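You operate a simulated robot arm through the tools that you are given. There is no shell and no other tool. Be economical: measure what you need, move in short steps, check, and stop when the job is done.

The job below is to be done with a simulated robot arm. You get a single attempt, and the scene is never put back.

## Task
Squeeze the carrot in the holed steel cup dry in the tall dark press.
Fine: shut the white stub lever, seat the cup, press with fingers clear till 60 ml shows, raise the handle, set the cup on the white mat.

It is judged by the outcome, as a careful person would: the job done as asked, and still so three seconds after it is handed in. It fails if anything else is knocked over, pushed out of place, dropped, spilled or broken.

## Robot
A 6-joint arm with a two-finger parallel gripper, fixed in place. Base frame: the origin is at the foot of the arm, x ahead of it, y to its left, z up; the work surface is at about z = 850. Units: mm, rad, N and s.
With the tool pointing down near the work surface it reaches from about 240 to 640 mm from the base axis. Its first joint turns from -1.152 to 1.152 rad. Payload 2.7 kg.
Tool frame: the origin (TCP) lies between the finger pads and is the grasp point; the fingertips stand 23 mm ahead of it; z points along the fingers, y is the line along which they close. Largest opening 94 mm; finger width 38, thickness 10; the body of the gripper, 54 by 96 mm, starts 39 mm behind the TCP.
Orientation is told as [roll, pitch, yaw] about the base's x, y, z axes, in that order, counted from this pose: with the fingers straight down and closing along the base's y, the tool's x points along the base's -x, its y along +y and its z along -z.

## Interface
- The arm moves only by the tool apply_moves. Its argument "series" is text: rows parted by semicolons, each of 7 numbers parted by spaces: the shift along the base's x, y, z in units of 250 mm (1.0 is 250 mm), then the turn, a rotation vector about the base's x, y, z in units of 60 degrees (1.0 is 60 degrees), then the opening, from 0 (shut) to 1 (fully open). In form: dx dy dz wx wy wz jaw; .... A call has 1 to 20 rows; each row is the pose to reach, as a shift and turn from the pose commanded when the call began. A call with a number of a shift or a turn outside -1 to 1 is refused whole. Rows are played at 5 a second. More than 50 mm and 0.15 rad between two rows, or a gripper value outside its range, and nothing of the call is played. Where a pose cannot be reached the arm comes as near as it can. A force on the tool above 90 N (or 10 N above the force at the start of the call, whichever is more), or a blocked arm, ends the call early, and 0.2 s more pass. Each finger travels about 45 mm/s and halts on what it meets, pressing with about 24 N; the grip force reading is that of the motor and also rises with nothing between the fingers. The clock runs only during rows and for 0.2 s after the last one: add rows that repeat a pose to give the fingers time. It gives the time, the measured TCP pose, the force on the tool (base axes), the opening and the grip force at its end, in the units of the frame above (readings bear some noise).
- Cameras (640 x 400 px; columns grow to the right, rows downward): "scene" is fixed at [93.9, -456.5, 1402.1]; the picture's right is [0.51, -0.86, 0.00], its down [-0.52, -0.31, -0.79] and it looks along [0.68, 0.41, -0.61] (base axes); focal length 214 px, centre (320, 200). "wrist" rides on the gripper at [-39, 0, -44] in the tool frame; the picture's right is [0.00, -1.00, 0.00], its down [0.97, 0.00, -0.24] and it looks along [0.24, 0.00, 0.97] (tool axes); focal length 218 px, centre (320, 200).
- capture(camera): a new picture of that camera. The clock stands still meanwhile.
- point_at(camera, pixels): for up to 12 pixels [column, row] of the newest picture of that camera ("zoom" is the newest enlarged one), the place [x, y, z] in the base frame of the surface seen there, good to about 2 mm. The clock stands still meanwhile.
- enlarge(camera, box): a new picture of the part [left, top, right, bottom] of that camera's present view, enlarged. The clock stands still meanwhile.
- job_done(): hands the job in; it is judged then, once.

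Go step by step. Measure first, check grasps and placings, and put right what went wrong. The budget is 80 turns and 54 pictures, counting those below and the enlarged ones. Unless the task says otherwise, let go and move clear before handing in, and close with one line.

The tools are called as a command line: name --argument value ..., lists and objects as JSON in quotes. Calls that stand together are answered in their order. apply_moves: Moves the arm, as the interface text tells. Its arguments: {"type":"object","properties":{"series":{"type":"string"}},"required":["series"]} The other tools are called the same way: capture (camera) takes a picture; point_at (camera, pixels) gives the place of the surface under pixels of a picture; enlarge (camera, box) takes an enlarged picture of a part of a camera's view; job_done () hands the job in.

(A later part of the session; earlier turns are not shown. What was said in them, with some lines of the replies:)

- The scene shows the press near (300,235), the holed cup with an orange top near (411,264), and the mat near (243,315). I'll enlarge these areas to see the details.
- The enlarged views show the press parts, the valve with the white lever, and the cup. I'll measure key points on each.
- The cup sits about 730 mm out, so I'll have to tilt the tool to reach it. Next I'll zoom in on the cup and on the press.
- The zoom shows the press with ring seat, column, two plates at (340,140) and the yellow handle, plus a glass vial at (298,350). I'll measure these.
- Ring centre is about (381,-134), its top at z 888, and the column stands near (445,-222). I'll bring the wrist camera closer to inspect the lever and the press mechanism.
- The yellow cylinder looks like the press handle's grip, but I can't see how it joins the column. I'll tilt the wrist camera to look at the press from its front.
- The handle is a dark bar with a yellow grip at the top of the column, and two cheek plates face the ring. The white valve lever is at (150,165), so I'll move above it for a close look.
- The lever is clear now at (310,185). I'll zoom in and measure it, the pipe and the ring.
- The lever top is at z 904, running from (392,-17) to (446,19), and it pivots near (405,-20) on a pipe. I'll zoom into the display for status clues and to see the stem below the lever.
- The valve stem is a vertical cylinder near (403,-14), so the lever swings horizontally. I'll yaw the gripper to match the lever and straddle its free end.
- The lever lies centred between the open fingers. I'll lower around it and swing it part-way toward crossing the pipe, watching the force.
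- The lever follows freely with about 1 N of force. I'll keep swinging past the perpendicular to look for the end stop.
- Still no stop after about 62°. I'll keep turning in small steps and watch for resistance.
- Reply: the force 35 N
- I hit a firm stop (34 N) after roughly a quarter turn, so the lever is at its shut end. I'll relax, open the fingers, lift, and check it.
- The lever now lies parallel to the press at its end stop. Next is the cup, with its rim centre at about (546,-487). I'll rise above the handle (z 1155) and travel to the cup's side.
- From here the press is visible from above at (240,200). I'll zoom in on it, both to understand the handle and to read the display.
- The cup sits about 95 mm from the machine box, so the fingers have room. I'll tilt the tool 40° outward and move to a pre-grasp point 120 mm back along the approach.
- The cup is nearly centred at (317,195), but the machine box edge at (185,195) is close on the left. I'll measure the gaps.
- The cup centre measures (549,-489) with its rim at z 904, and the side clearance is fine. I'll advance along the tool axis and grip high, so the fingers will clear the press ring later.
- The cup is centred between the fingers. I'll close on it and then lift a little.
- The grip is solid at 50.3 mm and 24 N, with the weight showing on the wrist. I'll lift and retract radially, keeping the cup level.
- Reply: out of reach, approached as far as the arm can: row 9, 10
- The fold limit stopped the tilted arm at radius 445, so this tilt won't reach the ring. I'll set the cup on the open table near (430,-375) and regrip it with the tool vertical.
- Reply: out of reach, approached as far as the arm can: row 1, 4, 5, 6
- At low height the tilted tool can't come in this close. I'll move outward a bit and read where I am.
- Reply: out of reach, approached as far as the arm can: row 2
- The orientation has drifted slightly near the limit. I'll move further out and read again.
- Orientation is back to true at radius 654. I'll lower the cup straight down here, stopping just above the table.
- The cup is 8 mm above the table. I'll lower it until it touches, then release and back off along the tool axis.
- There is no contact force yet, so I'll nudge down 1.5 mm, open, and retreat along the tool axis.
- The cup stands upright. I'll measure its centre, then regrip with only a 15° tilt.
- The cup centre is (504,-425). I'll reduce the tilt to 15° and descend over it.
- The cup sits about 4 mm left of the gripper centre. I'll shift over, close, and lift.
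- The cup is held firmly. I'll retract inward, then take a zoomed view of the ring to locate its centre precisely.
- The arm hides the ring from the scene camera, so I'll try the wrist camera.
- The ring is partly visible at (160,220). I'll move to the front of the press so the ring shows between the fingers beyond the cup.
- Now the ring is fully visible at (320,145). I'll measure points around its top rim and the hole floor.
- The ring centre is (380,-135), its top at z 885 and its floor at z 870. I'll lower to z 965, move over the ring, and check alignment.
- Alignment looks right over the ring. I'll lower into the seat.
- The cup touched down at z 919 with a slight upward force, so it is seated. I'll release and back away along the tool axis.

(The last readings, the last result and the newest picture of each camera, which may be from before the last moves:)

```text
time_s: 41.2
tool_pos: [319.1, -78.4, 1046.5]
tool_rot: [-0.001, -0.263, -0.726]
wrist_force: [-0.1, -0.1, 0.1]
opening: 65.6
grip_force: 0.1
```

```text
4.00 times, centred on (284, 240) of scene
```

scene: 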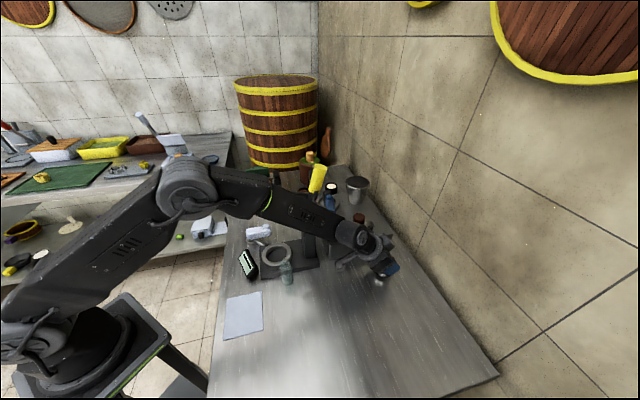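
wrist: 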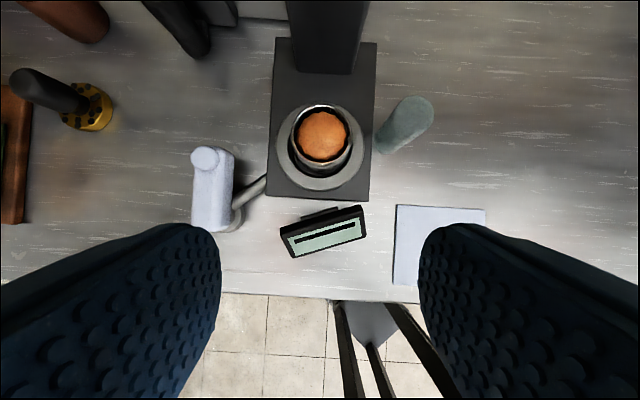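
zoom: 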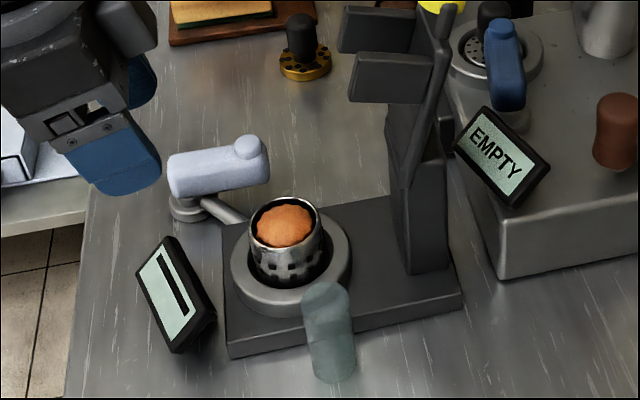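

The cup sits upright in the ring. Now for the handle: I'll push it forward from behind with the fingers nearly shut. First I rise, level the tool, and hover behind the grip.

apply_moves --series "0 0 0.18 0.05 0.05 -0.02 0.5; 0 0 0.36 0.1 0.1 -0.04 0.3; 0 0 0.54 0.166 0.187 -0.057 0.21; 0 0 0.72 0.166 0.187 -0.057 0.21; 0.13 -0.13 0.76 0.166 0.187 -0.057 0.21; 0.26 -0.26 0.78 0.166 0.187 -0.057 0.21; 0.39 -0.39 0.78 0.166 0.187 -0.057 0.21; 0.52 -0.52 0.78 0.166 0.187 -0.057 0.21; 0.65 -0.65 0.78 0.166 0.187 -0.057 0.21; 0.78 -0.78 0.78 0.166 0.187 -0.057 0.21; 0.8 -0.8 0.78 0.166 0.187 -0.057 0.21; 0.8 -0.8 0.78 0.166 0.187 -0.057 0.21"

capture --camera "wrist"

```text
time_s: 43.8
tool_pos: [481.0, -253.4, 1222.8]
tool_rot: [-0.005, -0.004, -0.783]
wrist_force: [-1.1, -0.7, -0.1]
opening: 19.8
grip_force: 0.1
out of reach, approached as far as the arm can: row 9, 10, 11, 12
```

```text
14 pictures are left
```

wrist: 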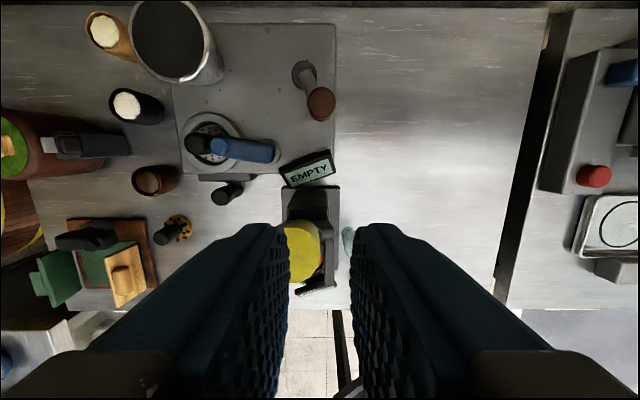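

Reach is limited at this height, but lower down it should be enough. I'll measure the grip's top at (303,250) in this view.

point_at --camera "wrist" --pixels '[[303, 225], [303, 250], [303, 278], [318, 250], [295, 235], [295, 268], [325, 240], [330, 265], [310, 205], [310, 220]]'

```text
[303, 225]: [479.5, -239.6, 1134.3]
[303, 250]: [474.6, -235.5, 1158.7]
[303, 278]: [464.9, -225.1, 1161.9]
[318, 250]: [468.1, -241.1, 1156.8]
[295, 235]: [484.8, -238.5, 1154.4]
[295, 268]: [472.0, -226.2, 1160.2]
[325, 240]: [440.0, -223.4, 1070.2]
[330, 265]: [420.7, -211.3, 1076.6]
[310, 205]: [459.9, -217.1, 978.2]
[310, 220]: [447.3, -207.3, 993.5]
```

The grip's top centre is about (475,-232,1158), it is about 28 mm thick, and it leans back some 17°. I'll ease down 20 mm while staying behind it to get a reliable pose reading.

apply_moves --series "0.0 0.0 -0.04 0 0 0 0.17; 0.02 -0.02 -0.1 0 0 0 0.17; 0.02 -0.02 -0.1 0 0 0 0.17"

```text
time_s: 44.6
tool_pos: [485.3, -257.6, 1197.3]
tool_rot: [-0.008, -0.002, -0.786]
wrist_force: [-0.3, 0.7, 1.1]
opening: 16.2
grip_force: 0.1
```

The commanded pose matches the measured one. I'll move behind the grip and lower to z 1140.

apply_moves --series "0.036 -0.006 -0.03 0 0 0 0.17; 0.075 -0.014 -0.078 0 0 0 0.17; 0.075 -0.014 -0.15 0 0 0 0.17; 0.075 -0.014 -0.23 0 0 0 0.17; 0.075 -0.014 -0.23 0 0 0 0.17"

enlarge --camera "scene" --box '[250, 130, 378, 210]'

```text
time_s: 45.8
tool_pos: [503.1, -262.3, 1142.2]
tool_rot: [-0.008, -0.002, -0.785]
wrist_force: [0.4, 0.8, -0.3]
opening: 16.1
grip_force: 0.2
```

```text
5.00 times, centred on (314, 170) of scene
```

zoom: 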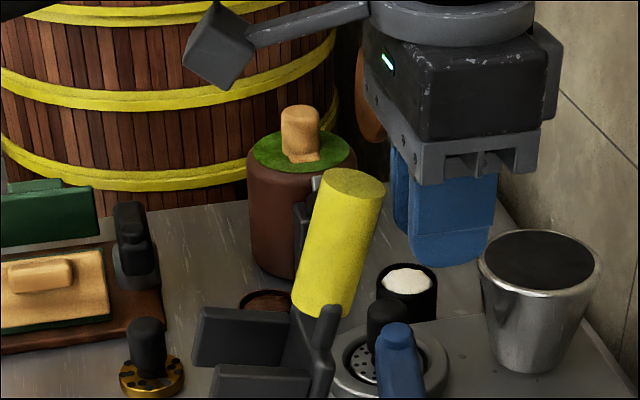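

The fingers stand behind the grip as planned. I'll push forward toward the ring in small steps.

apply_moves --series "-0.05 0.05 0 0 0 0 0.17; -0.08 0.08 0 0 0 0 0.17; -0.11 0.11 0 0 0 0 0.17; -0.14 0.14 0 0 0 0 0.17; -0.17 0.17 -0.01 0 0 0 0.17; -0.2 0.2 -0.02 0 0 0 0.17; -0.2 0.2 -0.02 0 0 0 0.17"

enlarge --camera "scene" --box '[230, 150, 358, 270]'

```text
time_s: 47.4
tool_pos: [453.7, -213.6, 1137.2]
tool_rot: [-0.009, 0.0, -0.782]
wrist_force: [-0.2, -0.4, -0.2]
opening: 15.9
grip_force: 0.0
```

```text
3.33 times, centred on (294, 210) of scene
```

zoom: 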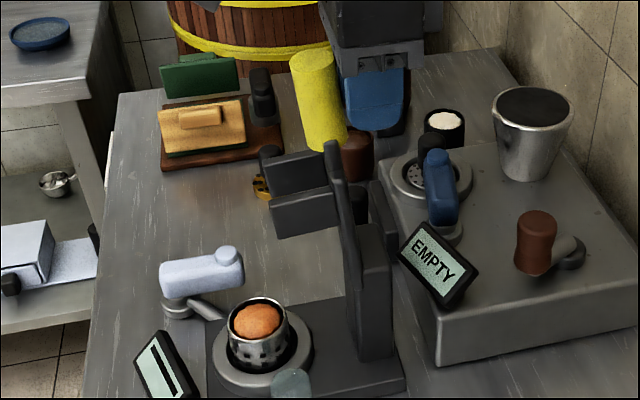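

The handle moves freely, and the yoke plates and side bar rotate with it, pivoting near z 985. I'll follow the arc further forward and down.

apply_moves --series "-0.041 0.041 0.012 0 0 0 0.17; -0.082 0.082 0.014 0 0 0 0.17; -0.118 0.118 0.002 0 0 0 0.17; -0.154 0.154 -0.01 0 0 0 0.17; -0.19 0.19 -0.03 0 0 0 0.17; -0.223 0.223 -0.052 0 0 0 0.17; -0.252 0.252 -0.085 0 0 0 0.17; -0.28 0.28 -0.122 0 0 0 0.17; -0.28 0.28 -0.122 0 0 0 0.17"

enlarge --camera "scene" --box '[230, 150, 358, 290]'

```text
time_s: 49.4
tool_pos: [382.8, -141.0, 1106.9]
tool_rot: [-0.008, 0.002, -0.783]
wrist_force: [-0.7, -0.6, 0.6]
opening: 16.0
grip_force: 0.1
```

```text
2.86 times, centred on (294, 220) of scene
```

zoom: 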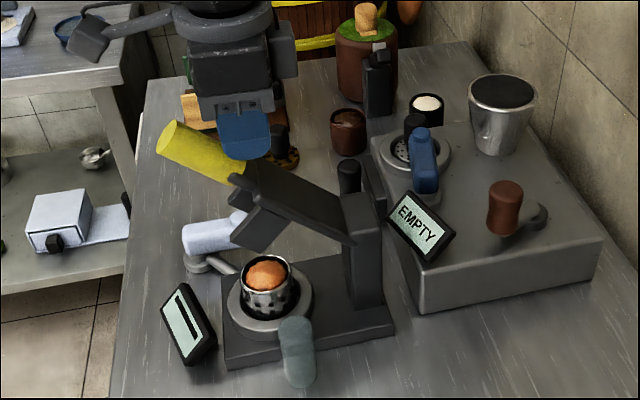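

The lever is swinging as expected, and its presser now hangs toward the cup. I'll continue down the arc and watch the force.

apply_moves --series "-0.02 0.02 -0.044 0 0 0 0.17; -0.038 0.038 -0.088 0 0 0 0.17; -0.054 0.054 -0.136 0 0 0 0.17; -0.069 0.069 -0.184 0 0 0 0.17; -0.08 0.08 -0.236 0 0 0 0.17; -0.089 0.089 -0.288 0 0 0 0.17; -0.089 0.089 -0.288 0 0 0 0.17"

enlarge --camera "scene" --box '[230, 170, 342, 290]'

```text
time_s: 51.0
tool_pos: [359.8, -119.3, 1031.8]
tool_rot: [-0.01, -0.001, -0.784]
wrist_force: [0.6, -0.2, 0.3]
opening: 16.1
grip_force: 0.2
```

```text
3.33 times, centred on (286, 230) of scene
```

zoom: 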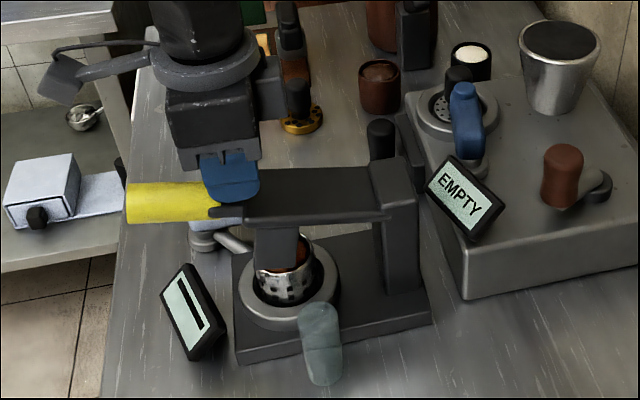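

The presser has reached the cup mouth with the handle about level. I'll shift slightly outward on the grip for leverage and press down slowly.

apply_moves --series "0 0 0.016 0 0 0 0.17; -0.045 0.045 0.016 0 0 0 0.17; -0.045 0.045 0 0 0 0 0.17; -0.045 0.045 -0.02 0 0 0 0.17; -0.045 0.045 -0.04 0 0 0 0.17; -0.045 0.045 -0.06 0 0 0 0.17; -0.045 0.045 -0.08 0 0 0 0.17; -0.045 0.045 -0.1 0 0 0 0.17; -0.045 0.045 -0.1 0 0 0 0.17"

enlarge --camera "scene" --box '[230, 190, 326, 290]'

```text
time_s: 53.0
tool_pos: [353.5, -108.6, 1012.8]
tool_rot: [0.0, -0.011, -0.785]
wrist_force: [8.6, 5.7, 36.3]
opening: 20.5
grip_force: 4.8
```

```text
4.00 times, centred on (278, 240) of scene
```

zoom: 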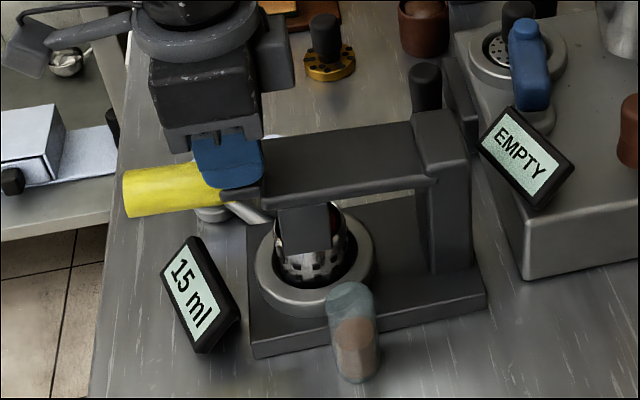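

The display reads 15 ml and juice is collecting in the glass, with the force at 36 N. I'll keep pressing further down and hold.

apply_moves --series "0 0 -0.015 0 0 0 0.17; 0 0 -0.03 0 0 0 0.17; 0 0 -0.045 0 0 0 0.17; 0 0 -0.045 0 0 0 0.17; 0 0 -0.06 0 0 0 0.17; 0 0 -0.06 0 0 0 0.17; 0 0 -0.075 0 0 0 0.17; 0 0 -0.075 0 0 0 0.17; 0 0 -0.075 0 0 0 0.17; 0 0 -0.075 0 0 0 0.17; 0 0 -0.075 0 0 0 0.17; 0 0 -0.075 0 0 0 0.17"

```text
time_s: 54.0
tool_pos: [355.1, -107.0, 1007.1]
tool_rot: [0.007, -0.017, -0.784]
wrist_force: [-9.1, 8.4, 21.9]
opening: 27.2
grip_force: 44.9
stopped in row 5: the force on the tool passed its limit (the readings are from after the stop); the commanded pose is now the measured one
```

The fingers are being wedged apart around the grip (opening 27). I'll open, lift off, shut the fingers fully, and press with the closed tips on top.

apply_moves --series "0 0 0 0 0 0 0.45; 0 0 0 0 0 0 0.5; 0 0 0.1 0 0 0 0.5; 0 0 0.2 0 0 0 0.3; -0.025 0.025 0.2 0 0 0 0; -0.025 0.025 0.2 0 0 0 0; -0.025 0.025 0.2 0 0 0 0; -0.025 0.025 0.2 0 0 0 0"

enlarge --camera "scene" --box '[230, 190, 326, 290]'

```text
time_s: 55.8
tool_pos: [347.8, -102.0, 1057.3]
tool_rot: [0.006, -0.019, -0.785]
wrist_force: [0.3, 0.0, 0.1]
opening: 0.0
grip_force: 23.7
```

```text
4.00 times, centred on (278, 240) of scene
```

zoom: 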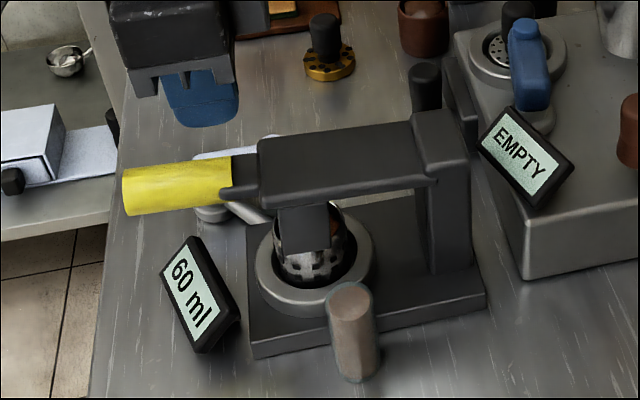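

The display reads 60 ml, so pressing is done. The handle stays down, so I'll measure it in order to grip and raise it.

point_at --camera "zoom" --pixels '[[128, 180], [135, 175], [180, 168], [225, 165], [180, 185], [180, 205], [240, 170], [350, 140], [455, 125], [305, 245], [350, 300], [128, 205]]'

```text
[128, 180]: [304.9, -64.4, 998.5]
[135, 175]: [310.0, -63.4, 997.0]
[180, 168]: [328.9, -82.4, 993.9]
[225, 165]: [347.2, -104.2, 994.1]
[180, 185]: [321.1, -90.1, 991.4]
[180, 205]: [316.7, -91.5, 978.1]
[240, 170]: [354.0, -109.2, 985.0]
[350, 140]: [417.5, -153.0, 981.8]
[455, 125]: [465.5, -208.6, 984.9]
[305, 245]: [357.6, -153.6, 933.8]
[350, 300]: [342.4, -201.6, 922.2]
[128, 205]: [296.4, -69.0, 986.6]
```

The grip runs from about (305,-66) to (348,-106) with its axis near z 982. I'll open, straddle it at (325,-85), and close gently.

apply_moves --series "-0.045 0.035 0 0 0 0 0.3; -0.09 0.069 0 0 0 0 0.6; -0.09 0.069 0 0 0 0 0.65; -0.09 0.069 0 0 0 0 0.65; -0.09 0.069 -0.1 0 0 0 0.65; -0.09 0.069 -0.2 0 0 0 0.65; -0.09 0.069 -0.3 0 0 0 0.65; -0.09 0.069 -0.3 0 0 0 0.2; -0.09 0.069 -0.3 0 0 0 0.2; -0.09 0.069 -0.3 0 0 0 0.2; -0.09 0.069 -0.3 0 0 0 0.2; -0.09 0.069 -0.3 0 0 0 0.2"

```text
time_s: 58.4
tool_pos: [328.2, -83.1, 981.1]
tool_rot: [0.01, -0.022, -0.784]
wrist_force: [23.2, 30.6, 0.7]
opening: 35.6
grip_force: 19.2
```

A side force of about 38 N shows the grip is off-centre toward +s. I'll shift 4 mm that way to balance it.

apply_moves --series "0.006 0.006 0 0 0 0 0.2; 0.012 0.012 0 0 0 0 0.2; 0.016 0.016 0 0 0 0 0.2; 0.016 0.016 0 0 0 0 0.2"

```text
time_s: 59.4
tool_pos: [330.9, -82.3, 980.8]
tool_rot: [0.002, -0.017, -0.786]
wrist_force: [-2.8, -8.6, 6.8]
opening: 30.3
grip_force: 45.2
```

The grip is now balanced at 30 mm. I'll raise the handle through the first part of the arc and check that the cup stays put.

apply_moves --series "0.01 -0.01 0.055 0 0 0 0.22; 0.0206 -0.0206 0.109 0 0 0 0.22; 0.04 -0.04 0.17 0 0 0 0.22; 0.06 -0.06 0.228 0 0 0 0.22; 0.086 -0.086 0.283 0 0 0 0.22; 0.113 -0.113 0.335 0 0 0 0.22; 0.113 -0.113 0.335 0 0 0 0.22"

enlarge --camera "scene" --box '[230, 170, 342, 290]'

```text
time_s: 61.0
tool_pos: [355.8, -109.3, 1063.5]
tool_rot: [0.002, -0.013, -0.784]
wrist_force: [-21.0, -7.0, -5.1]
opening: 30.7
grip_force: 44.6
```

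```text
3.33 times, centred on (286, 230) of scene
```

zoom: 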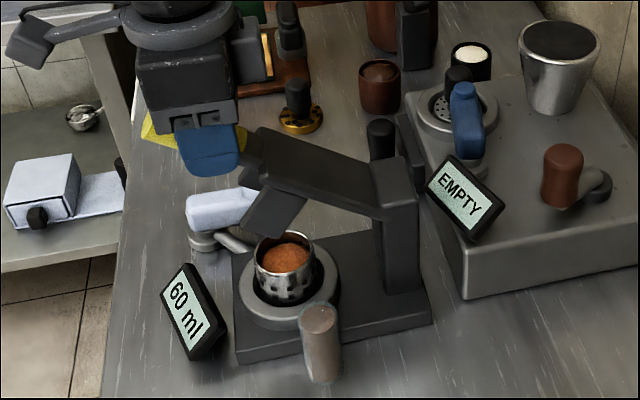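

The cup stayed seated and the display still shows 60 ml. I'll carry the handle on up to its rest position.

apply_moves --series "0.029 -0.037 0.048 0 0 0 0.22; 0.0616 -0.0696 0.093 0 0 0 0.22; 0.099 -0.107 0.132 0 0 0 0.22; 0.137 -0.145 0.168 0 0 0 0.22; 0.179 -0.187 0.197 0 0 0 0.22; 0.221 -0.229 0.224 0 0 0 0.22; 0.266 -0.274 0.242 0 0 0 0.22; 0.311 -0.319 0.257 0 0 0 0.22; 0.357 -0.365 0.264 0 0 0 0.22; 0.403 -0.411 0.269 0 0 0 0.22; 0.43 -0.438 0.268 0 0 0 0.22; 0.459 -0.467 0.265 0 0 0 0.22; 0.459 -0.467 0.265 0 0 0 0.22"

enlarge --camera "scene" --box '[230, 140, 358, 290]'

```text
time_s: 63.8
tool_pos: [472.8, -225.6, 1131.1]
tool_rot: [0.004, -0.018, -0.786]
wrist_force: [-0.2, 0.4, 0.0]
opening: 20.9
grip_force: 0.1
```

```text
2.67 times, centred on (294, 215) of scene
```

zoom: 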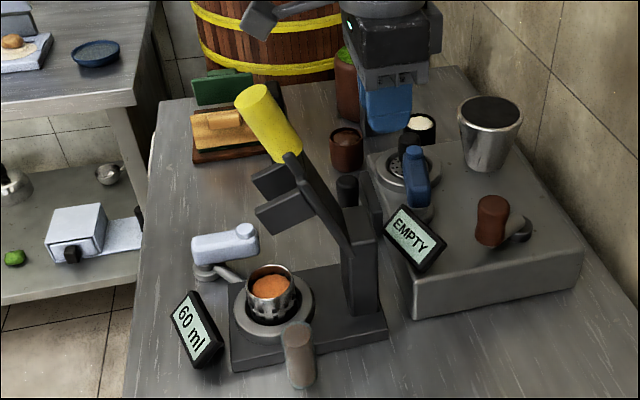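

The handle slipped out of the grip part-way, leaning forward at (268,125), and it holds there. I'll measure it and push it up from the front with closed fingers.

point_at --camera "zoom" --pixels '[[252, 95], [270, 95], [240, 105], [265, 130], [285, 145], [275, 160], [290, 155], [340, 225], [272, 185], [285, 220]]'

```text
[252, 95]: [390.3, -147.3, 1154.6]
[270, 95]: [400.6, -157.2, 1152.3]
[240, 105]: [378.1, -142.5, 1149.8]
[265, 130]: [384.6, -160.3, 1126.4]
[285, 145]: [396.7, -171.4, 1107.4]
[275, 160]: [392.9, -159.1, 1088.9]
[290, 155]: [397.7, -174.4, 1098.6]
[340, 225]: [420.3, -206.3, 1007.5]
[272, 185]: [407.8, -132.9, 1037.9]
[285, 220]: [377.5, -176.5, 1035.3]
```

The grip end is near r 381, z 1152. I'll hop over it, come down in front with closed fingers, and push it back up.

apply_moves --series "0 0 0.15 0 0 0 0; 0 0 0.29 0 0 0 0; -0.12 0.115 0.29 0 0 0 0; -0.24 0.23 0.29 0 0 0 0; -0.36 0.345 0.29 0 0 0 0; -0.467 0.454 0.29 0 0 0 0; -0.467 0.454 0.14 0 0 0 0; -0.467 0.454 0.0 0 0 0 0; -0.42 0.407 0.01 0 0 0 0; -0.37 0.357 0.02 0 0 0 0; -0.32 0.307 0.02 0 0 0 0; -0.27 0.257 0.02 0 0 0 0; -0.22 0.207 0.02 0 0 0 0; -0.17 0.157 0.02 0 0 0 0; -0.135 0.122 0.02 0 0 0 0; -0.1 0.087 0.02 0 0 0 0; -0.1 0.087 0.02 0 0 0 0"

enlarge --camera "scene" --box '[230, 140, 358, 290]'

```text
time_s: 67.4
tool_pos: [443.1, -200.5, 1135.5]
tool_rot: [0.003, 0.001, -0.781]
wrist_force: [-45.0, 37.6, 5.9]
opening: 0.0
grip_force: 24.5
```

```text
2.67 times, centred on (294, 215) of scene
```

zoom: 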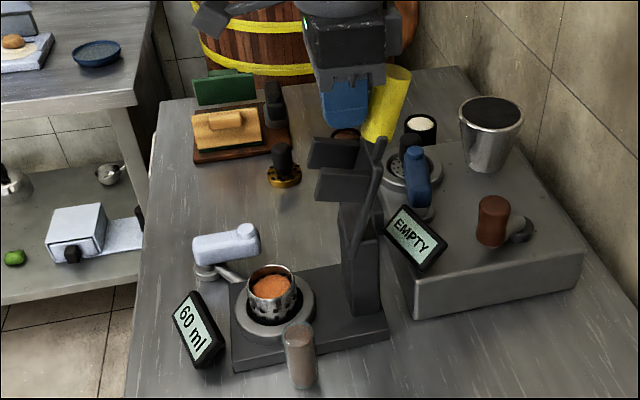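

The handle is back at its upright stop (58 N reaction). I'll back away, return to the front of the press with a 15° tilt, and look at the cup.

apply_moves --series "-0.05 0.05 0 0 0 0 0; -0.15 0.15 0.02 0 0 0 0.2; -0.27 0.27 0.02 -0.05 -0.05 0 0.4; -0.39 0.39 0 -0.1 -0.1 0.02 0.6; -0.496 0.488 -0.05 -0.166 -0.187 0.057 0.72; -0.496 0.488 -0.2 -0.166 -0.187 0.057 0.72; -0.496 0.488 -0.356 -0.166 -0.187 0.057 0.72; -0.496 0.488 -0.356 -0.166 -0.187 0.057 0.72"

capture --camera "wrist"

```text
time_s: 69.2
tool_pos: [325.6, -80.3, 1047.2]
tool_rot: [0.015, -0.281, -0.723]
wrist_force: [-0.5, 0.3, -1.0]
opening: 67.7
grip_force: 0.1
```

```text
4 pictures are left
```

wrist: 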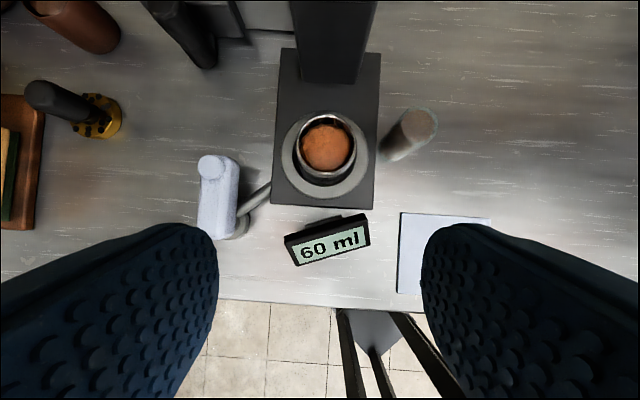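

point_at --camera "wrist" --pixels '[[293, 147], [355, 147], [325, 115], [325, 182], [286, 155], [367, 155], [325, 194], [325, 147], [400, 215], [490, 220], [398, 293], [420, 255]]'

```text
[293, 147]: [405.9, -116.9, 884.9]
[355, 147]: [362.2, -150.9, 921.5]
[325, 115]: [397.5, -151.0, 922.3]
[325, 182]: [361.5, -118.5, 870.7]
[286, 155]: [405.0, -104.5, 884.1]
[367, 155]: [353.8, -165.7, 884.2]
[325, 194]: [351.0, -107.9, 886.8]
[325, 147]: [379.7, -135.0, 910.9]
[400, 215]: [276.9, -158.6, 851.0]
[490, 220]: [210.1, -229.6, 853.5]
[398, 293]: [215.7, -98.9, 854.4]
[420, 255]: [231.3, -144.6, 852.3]
```

The ring hasn't moved (380,-135), the cup is centred at (380,-133), and the mat's centre is about (213,-165). I'll bring the tool vertical, slide the open fingers in from the front, and stop around the cup.

apply_moves --series "0.01 -0.01 -0.05 0.06 0.067 0 0.72; 0.02 -0.02 -0.15 0.12 0.134 0 0.72; 0.04 -0.034 -0.25 0.178 0.2 0 0.72; 0.04 -0.034 -0.35 0.178 0.2 0 0.72; 0.04 -0.034 -0.43 0.178 0.2 0 0.72; 0.085 -0.078 -0.46 0.178 0.2 0 0.72; 0.129 -0.122 -0.49 0.178 0.2 0 0.72; 0.174 -0.167 -0.515 0.178 0.2 0 0.72; 0.218 -0.211 -0.521 0.178 0.2 0 0.72; 0.218 -0.211 -0.521 0.178 0.2 0 0.72"

capture --camera "wrist"

```text
time_s: 71.4
tool_pos: [376.0, -135.4, 916.0]
tool_rot: [0.015, -0.001, -0.725]
wrist_force: [0.4, 0.2, 0.1]
opening: 67.8
grip_force: 0.1
```

```text
3 pictures are left
```

wrist: 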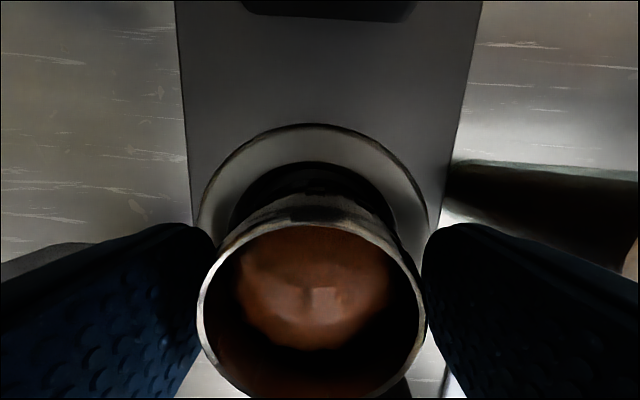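

The cup is between the fingers, a few mm left of centre. I'll correct that, grip, lift 26 mm, then draw back toward the front and rise.

apply_moves --series "0.01 0.01 0 0 0 0 0.65; 0.01 0.01 0 0 0 0 0.4; 0.01 0.01 0 0 0 0 0.4; 0.01 0.01 0 0 0 0 0.4; 0.01 0.01 0 0 0 0 0.4; 0.01 0.01 0.05 0 0 0 0.4; 0.01 0.01 0.11 0 0 0 0.4; -0.05 0.06 0.16 0 0 0 0.4; -0.13 0.14 0.22 0 0 0 0.4; -0.2 0.21 0.3 0 0 0 0.4; -0.2 0.21 0.3 0 0 0 0.4"

```text
time_s: 73.8
tool_pos: [328.0, -81.6, 991.6]
tool_rot: [0.014, 0.0, -0.725]
wrist_force: [-0.1, 0.2, -1.1]
opening: 50.3
grip_force: 24.9
```

The cup is held at 50.3 mm. I'll carry it over the mat centre and lower to just above it.

apply_moves --series "-0.09 -0.067 0 0 0 0 0.4; -0.18 -0.134 0 0 0 0 0.4; -0.27 -0.2 0 0 0 0 0.4; -0.36 -0.267 0 0 0 0 0.4; -0.46 -0.334 0 0 0 0 0.4; -0.46 -0.334 -0.12 0 0 0 0.4; -0.46 -0.334 -0.24 0 0 0 0.4; -0.46 -0.334 -0.34 0 0 0 0.4; -0.46 -0.334 -0.34 0 0 0 0.4"

enlarge --camera "scene" --box '[180, 230, 308, 350]'

```text
time_s: 75.8
tool_pos: [213.3, -166.6, 906.0]
tool_rot: [0.013, 0.001, -0.724]
wrist_force: [-0.1, 0.2, -1.0]
opening: 50.2
grip_force: 24.2
```

```text
3.33 times, centred on (244, 290) of scene
```

zoom: 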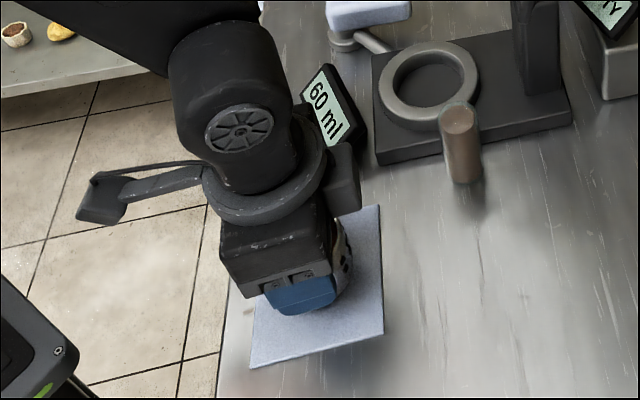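

The cup hangs over the middle of the mat. I'll lower it the last millimetres until it touches.

apply_moves --series "0 0 -0.014 0 0 0 0.4; 0 0 -0.026 0 0 0 0.4; 0 0 -0.031 0 0 0 0.4; 0 0 -0.031 0 0 0 0.4"

```text
time_s: 76.8
tool_pos: [214.2, -165.1, 898.1]
tool_rot: [0.013, -0.002, -0.725]
wrist_force: [-2.9, 3.1, 19.9]
opening: 50.5
grip_force: 23.8
```

Contact is confirmed (20 N). I'll ease up a hair, open, and rise straight up.

apply_moves --series "0 0 0.004 0 0 0 0.4; 0 0 0.004 0 0 0 0.55; 0 0 0.004 0 0 0 0.75; 0 0 0.004 0 0 0 0.75; 0 0 0.004 0 0 0 0.75; 0 0 0.12 0 0 0 0.75; 0 0 0.28 0 0 0 0.75; 0 0 0.44 0 0 0 0.75; 0 0 0.6 0 0 0 0.75; 0 0 0.8 0 0 0 0.75; 0 0 0.8 0 0 0 0.75"

capture --camera "scene"

```text
time_s: 79.2
tool_pos: [214.6, -164.1, 1099.2]
tool_rot: [0.014, 0.001, -0.726]
wrist_force: [0.5, -1.2, -0.1]
opening: 70.6
grip_force: 0.1
```

```text
1 pictures are left
```

scene: 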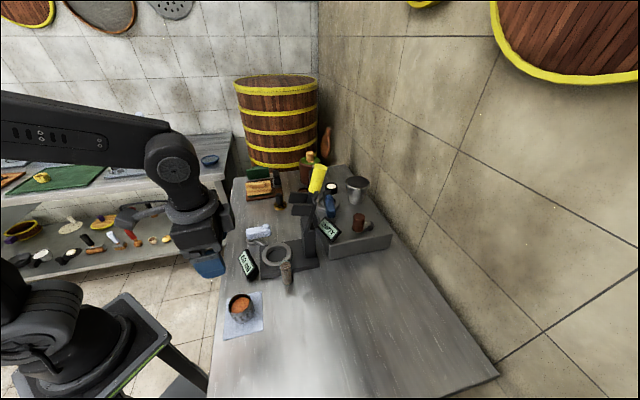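

The cup stands upright on the white mat at (241,308), the handle is up at (317,178), the white lever is shut, and the display still shows the juice reading. The arm is clear, so I'm handing in.

job_done

```text
The job is handed in.
```

The carrot was pressed until 60 ml showed, with the white lever shut; the handle is back up, and the cup is standing on the white mat.
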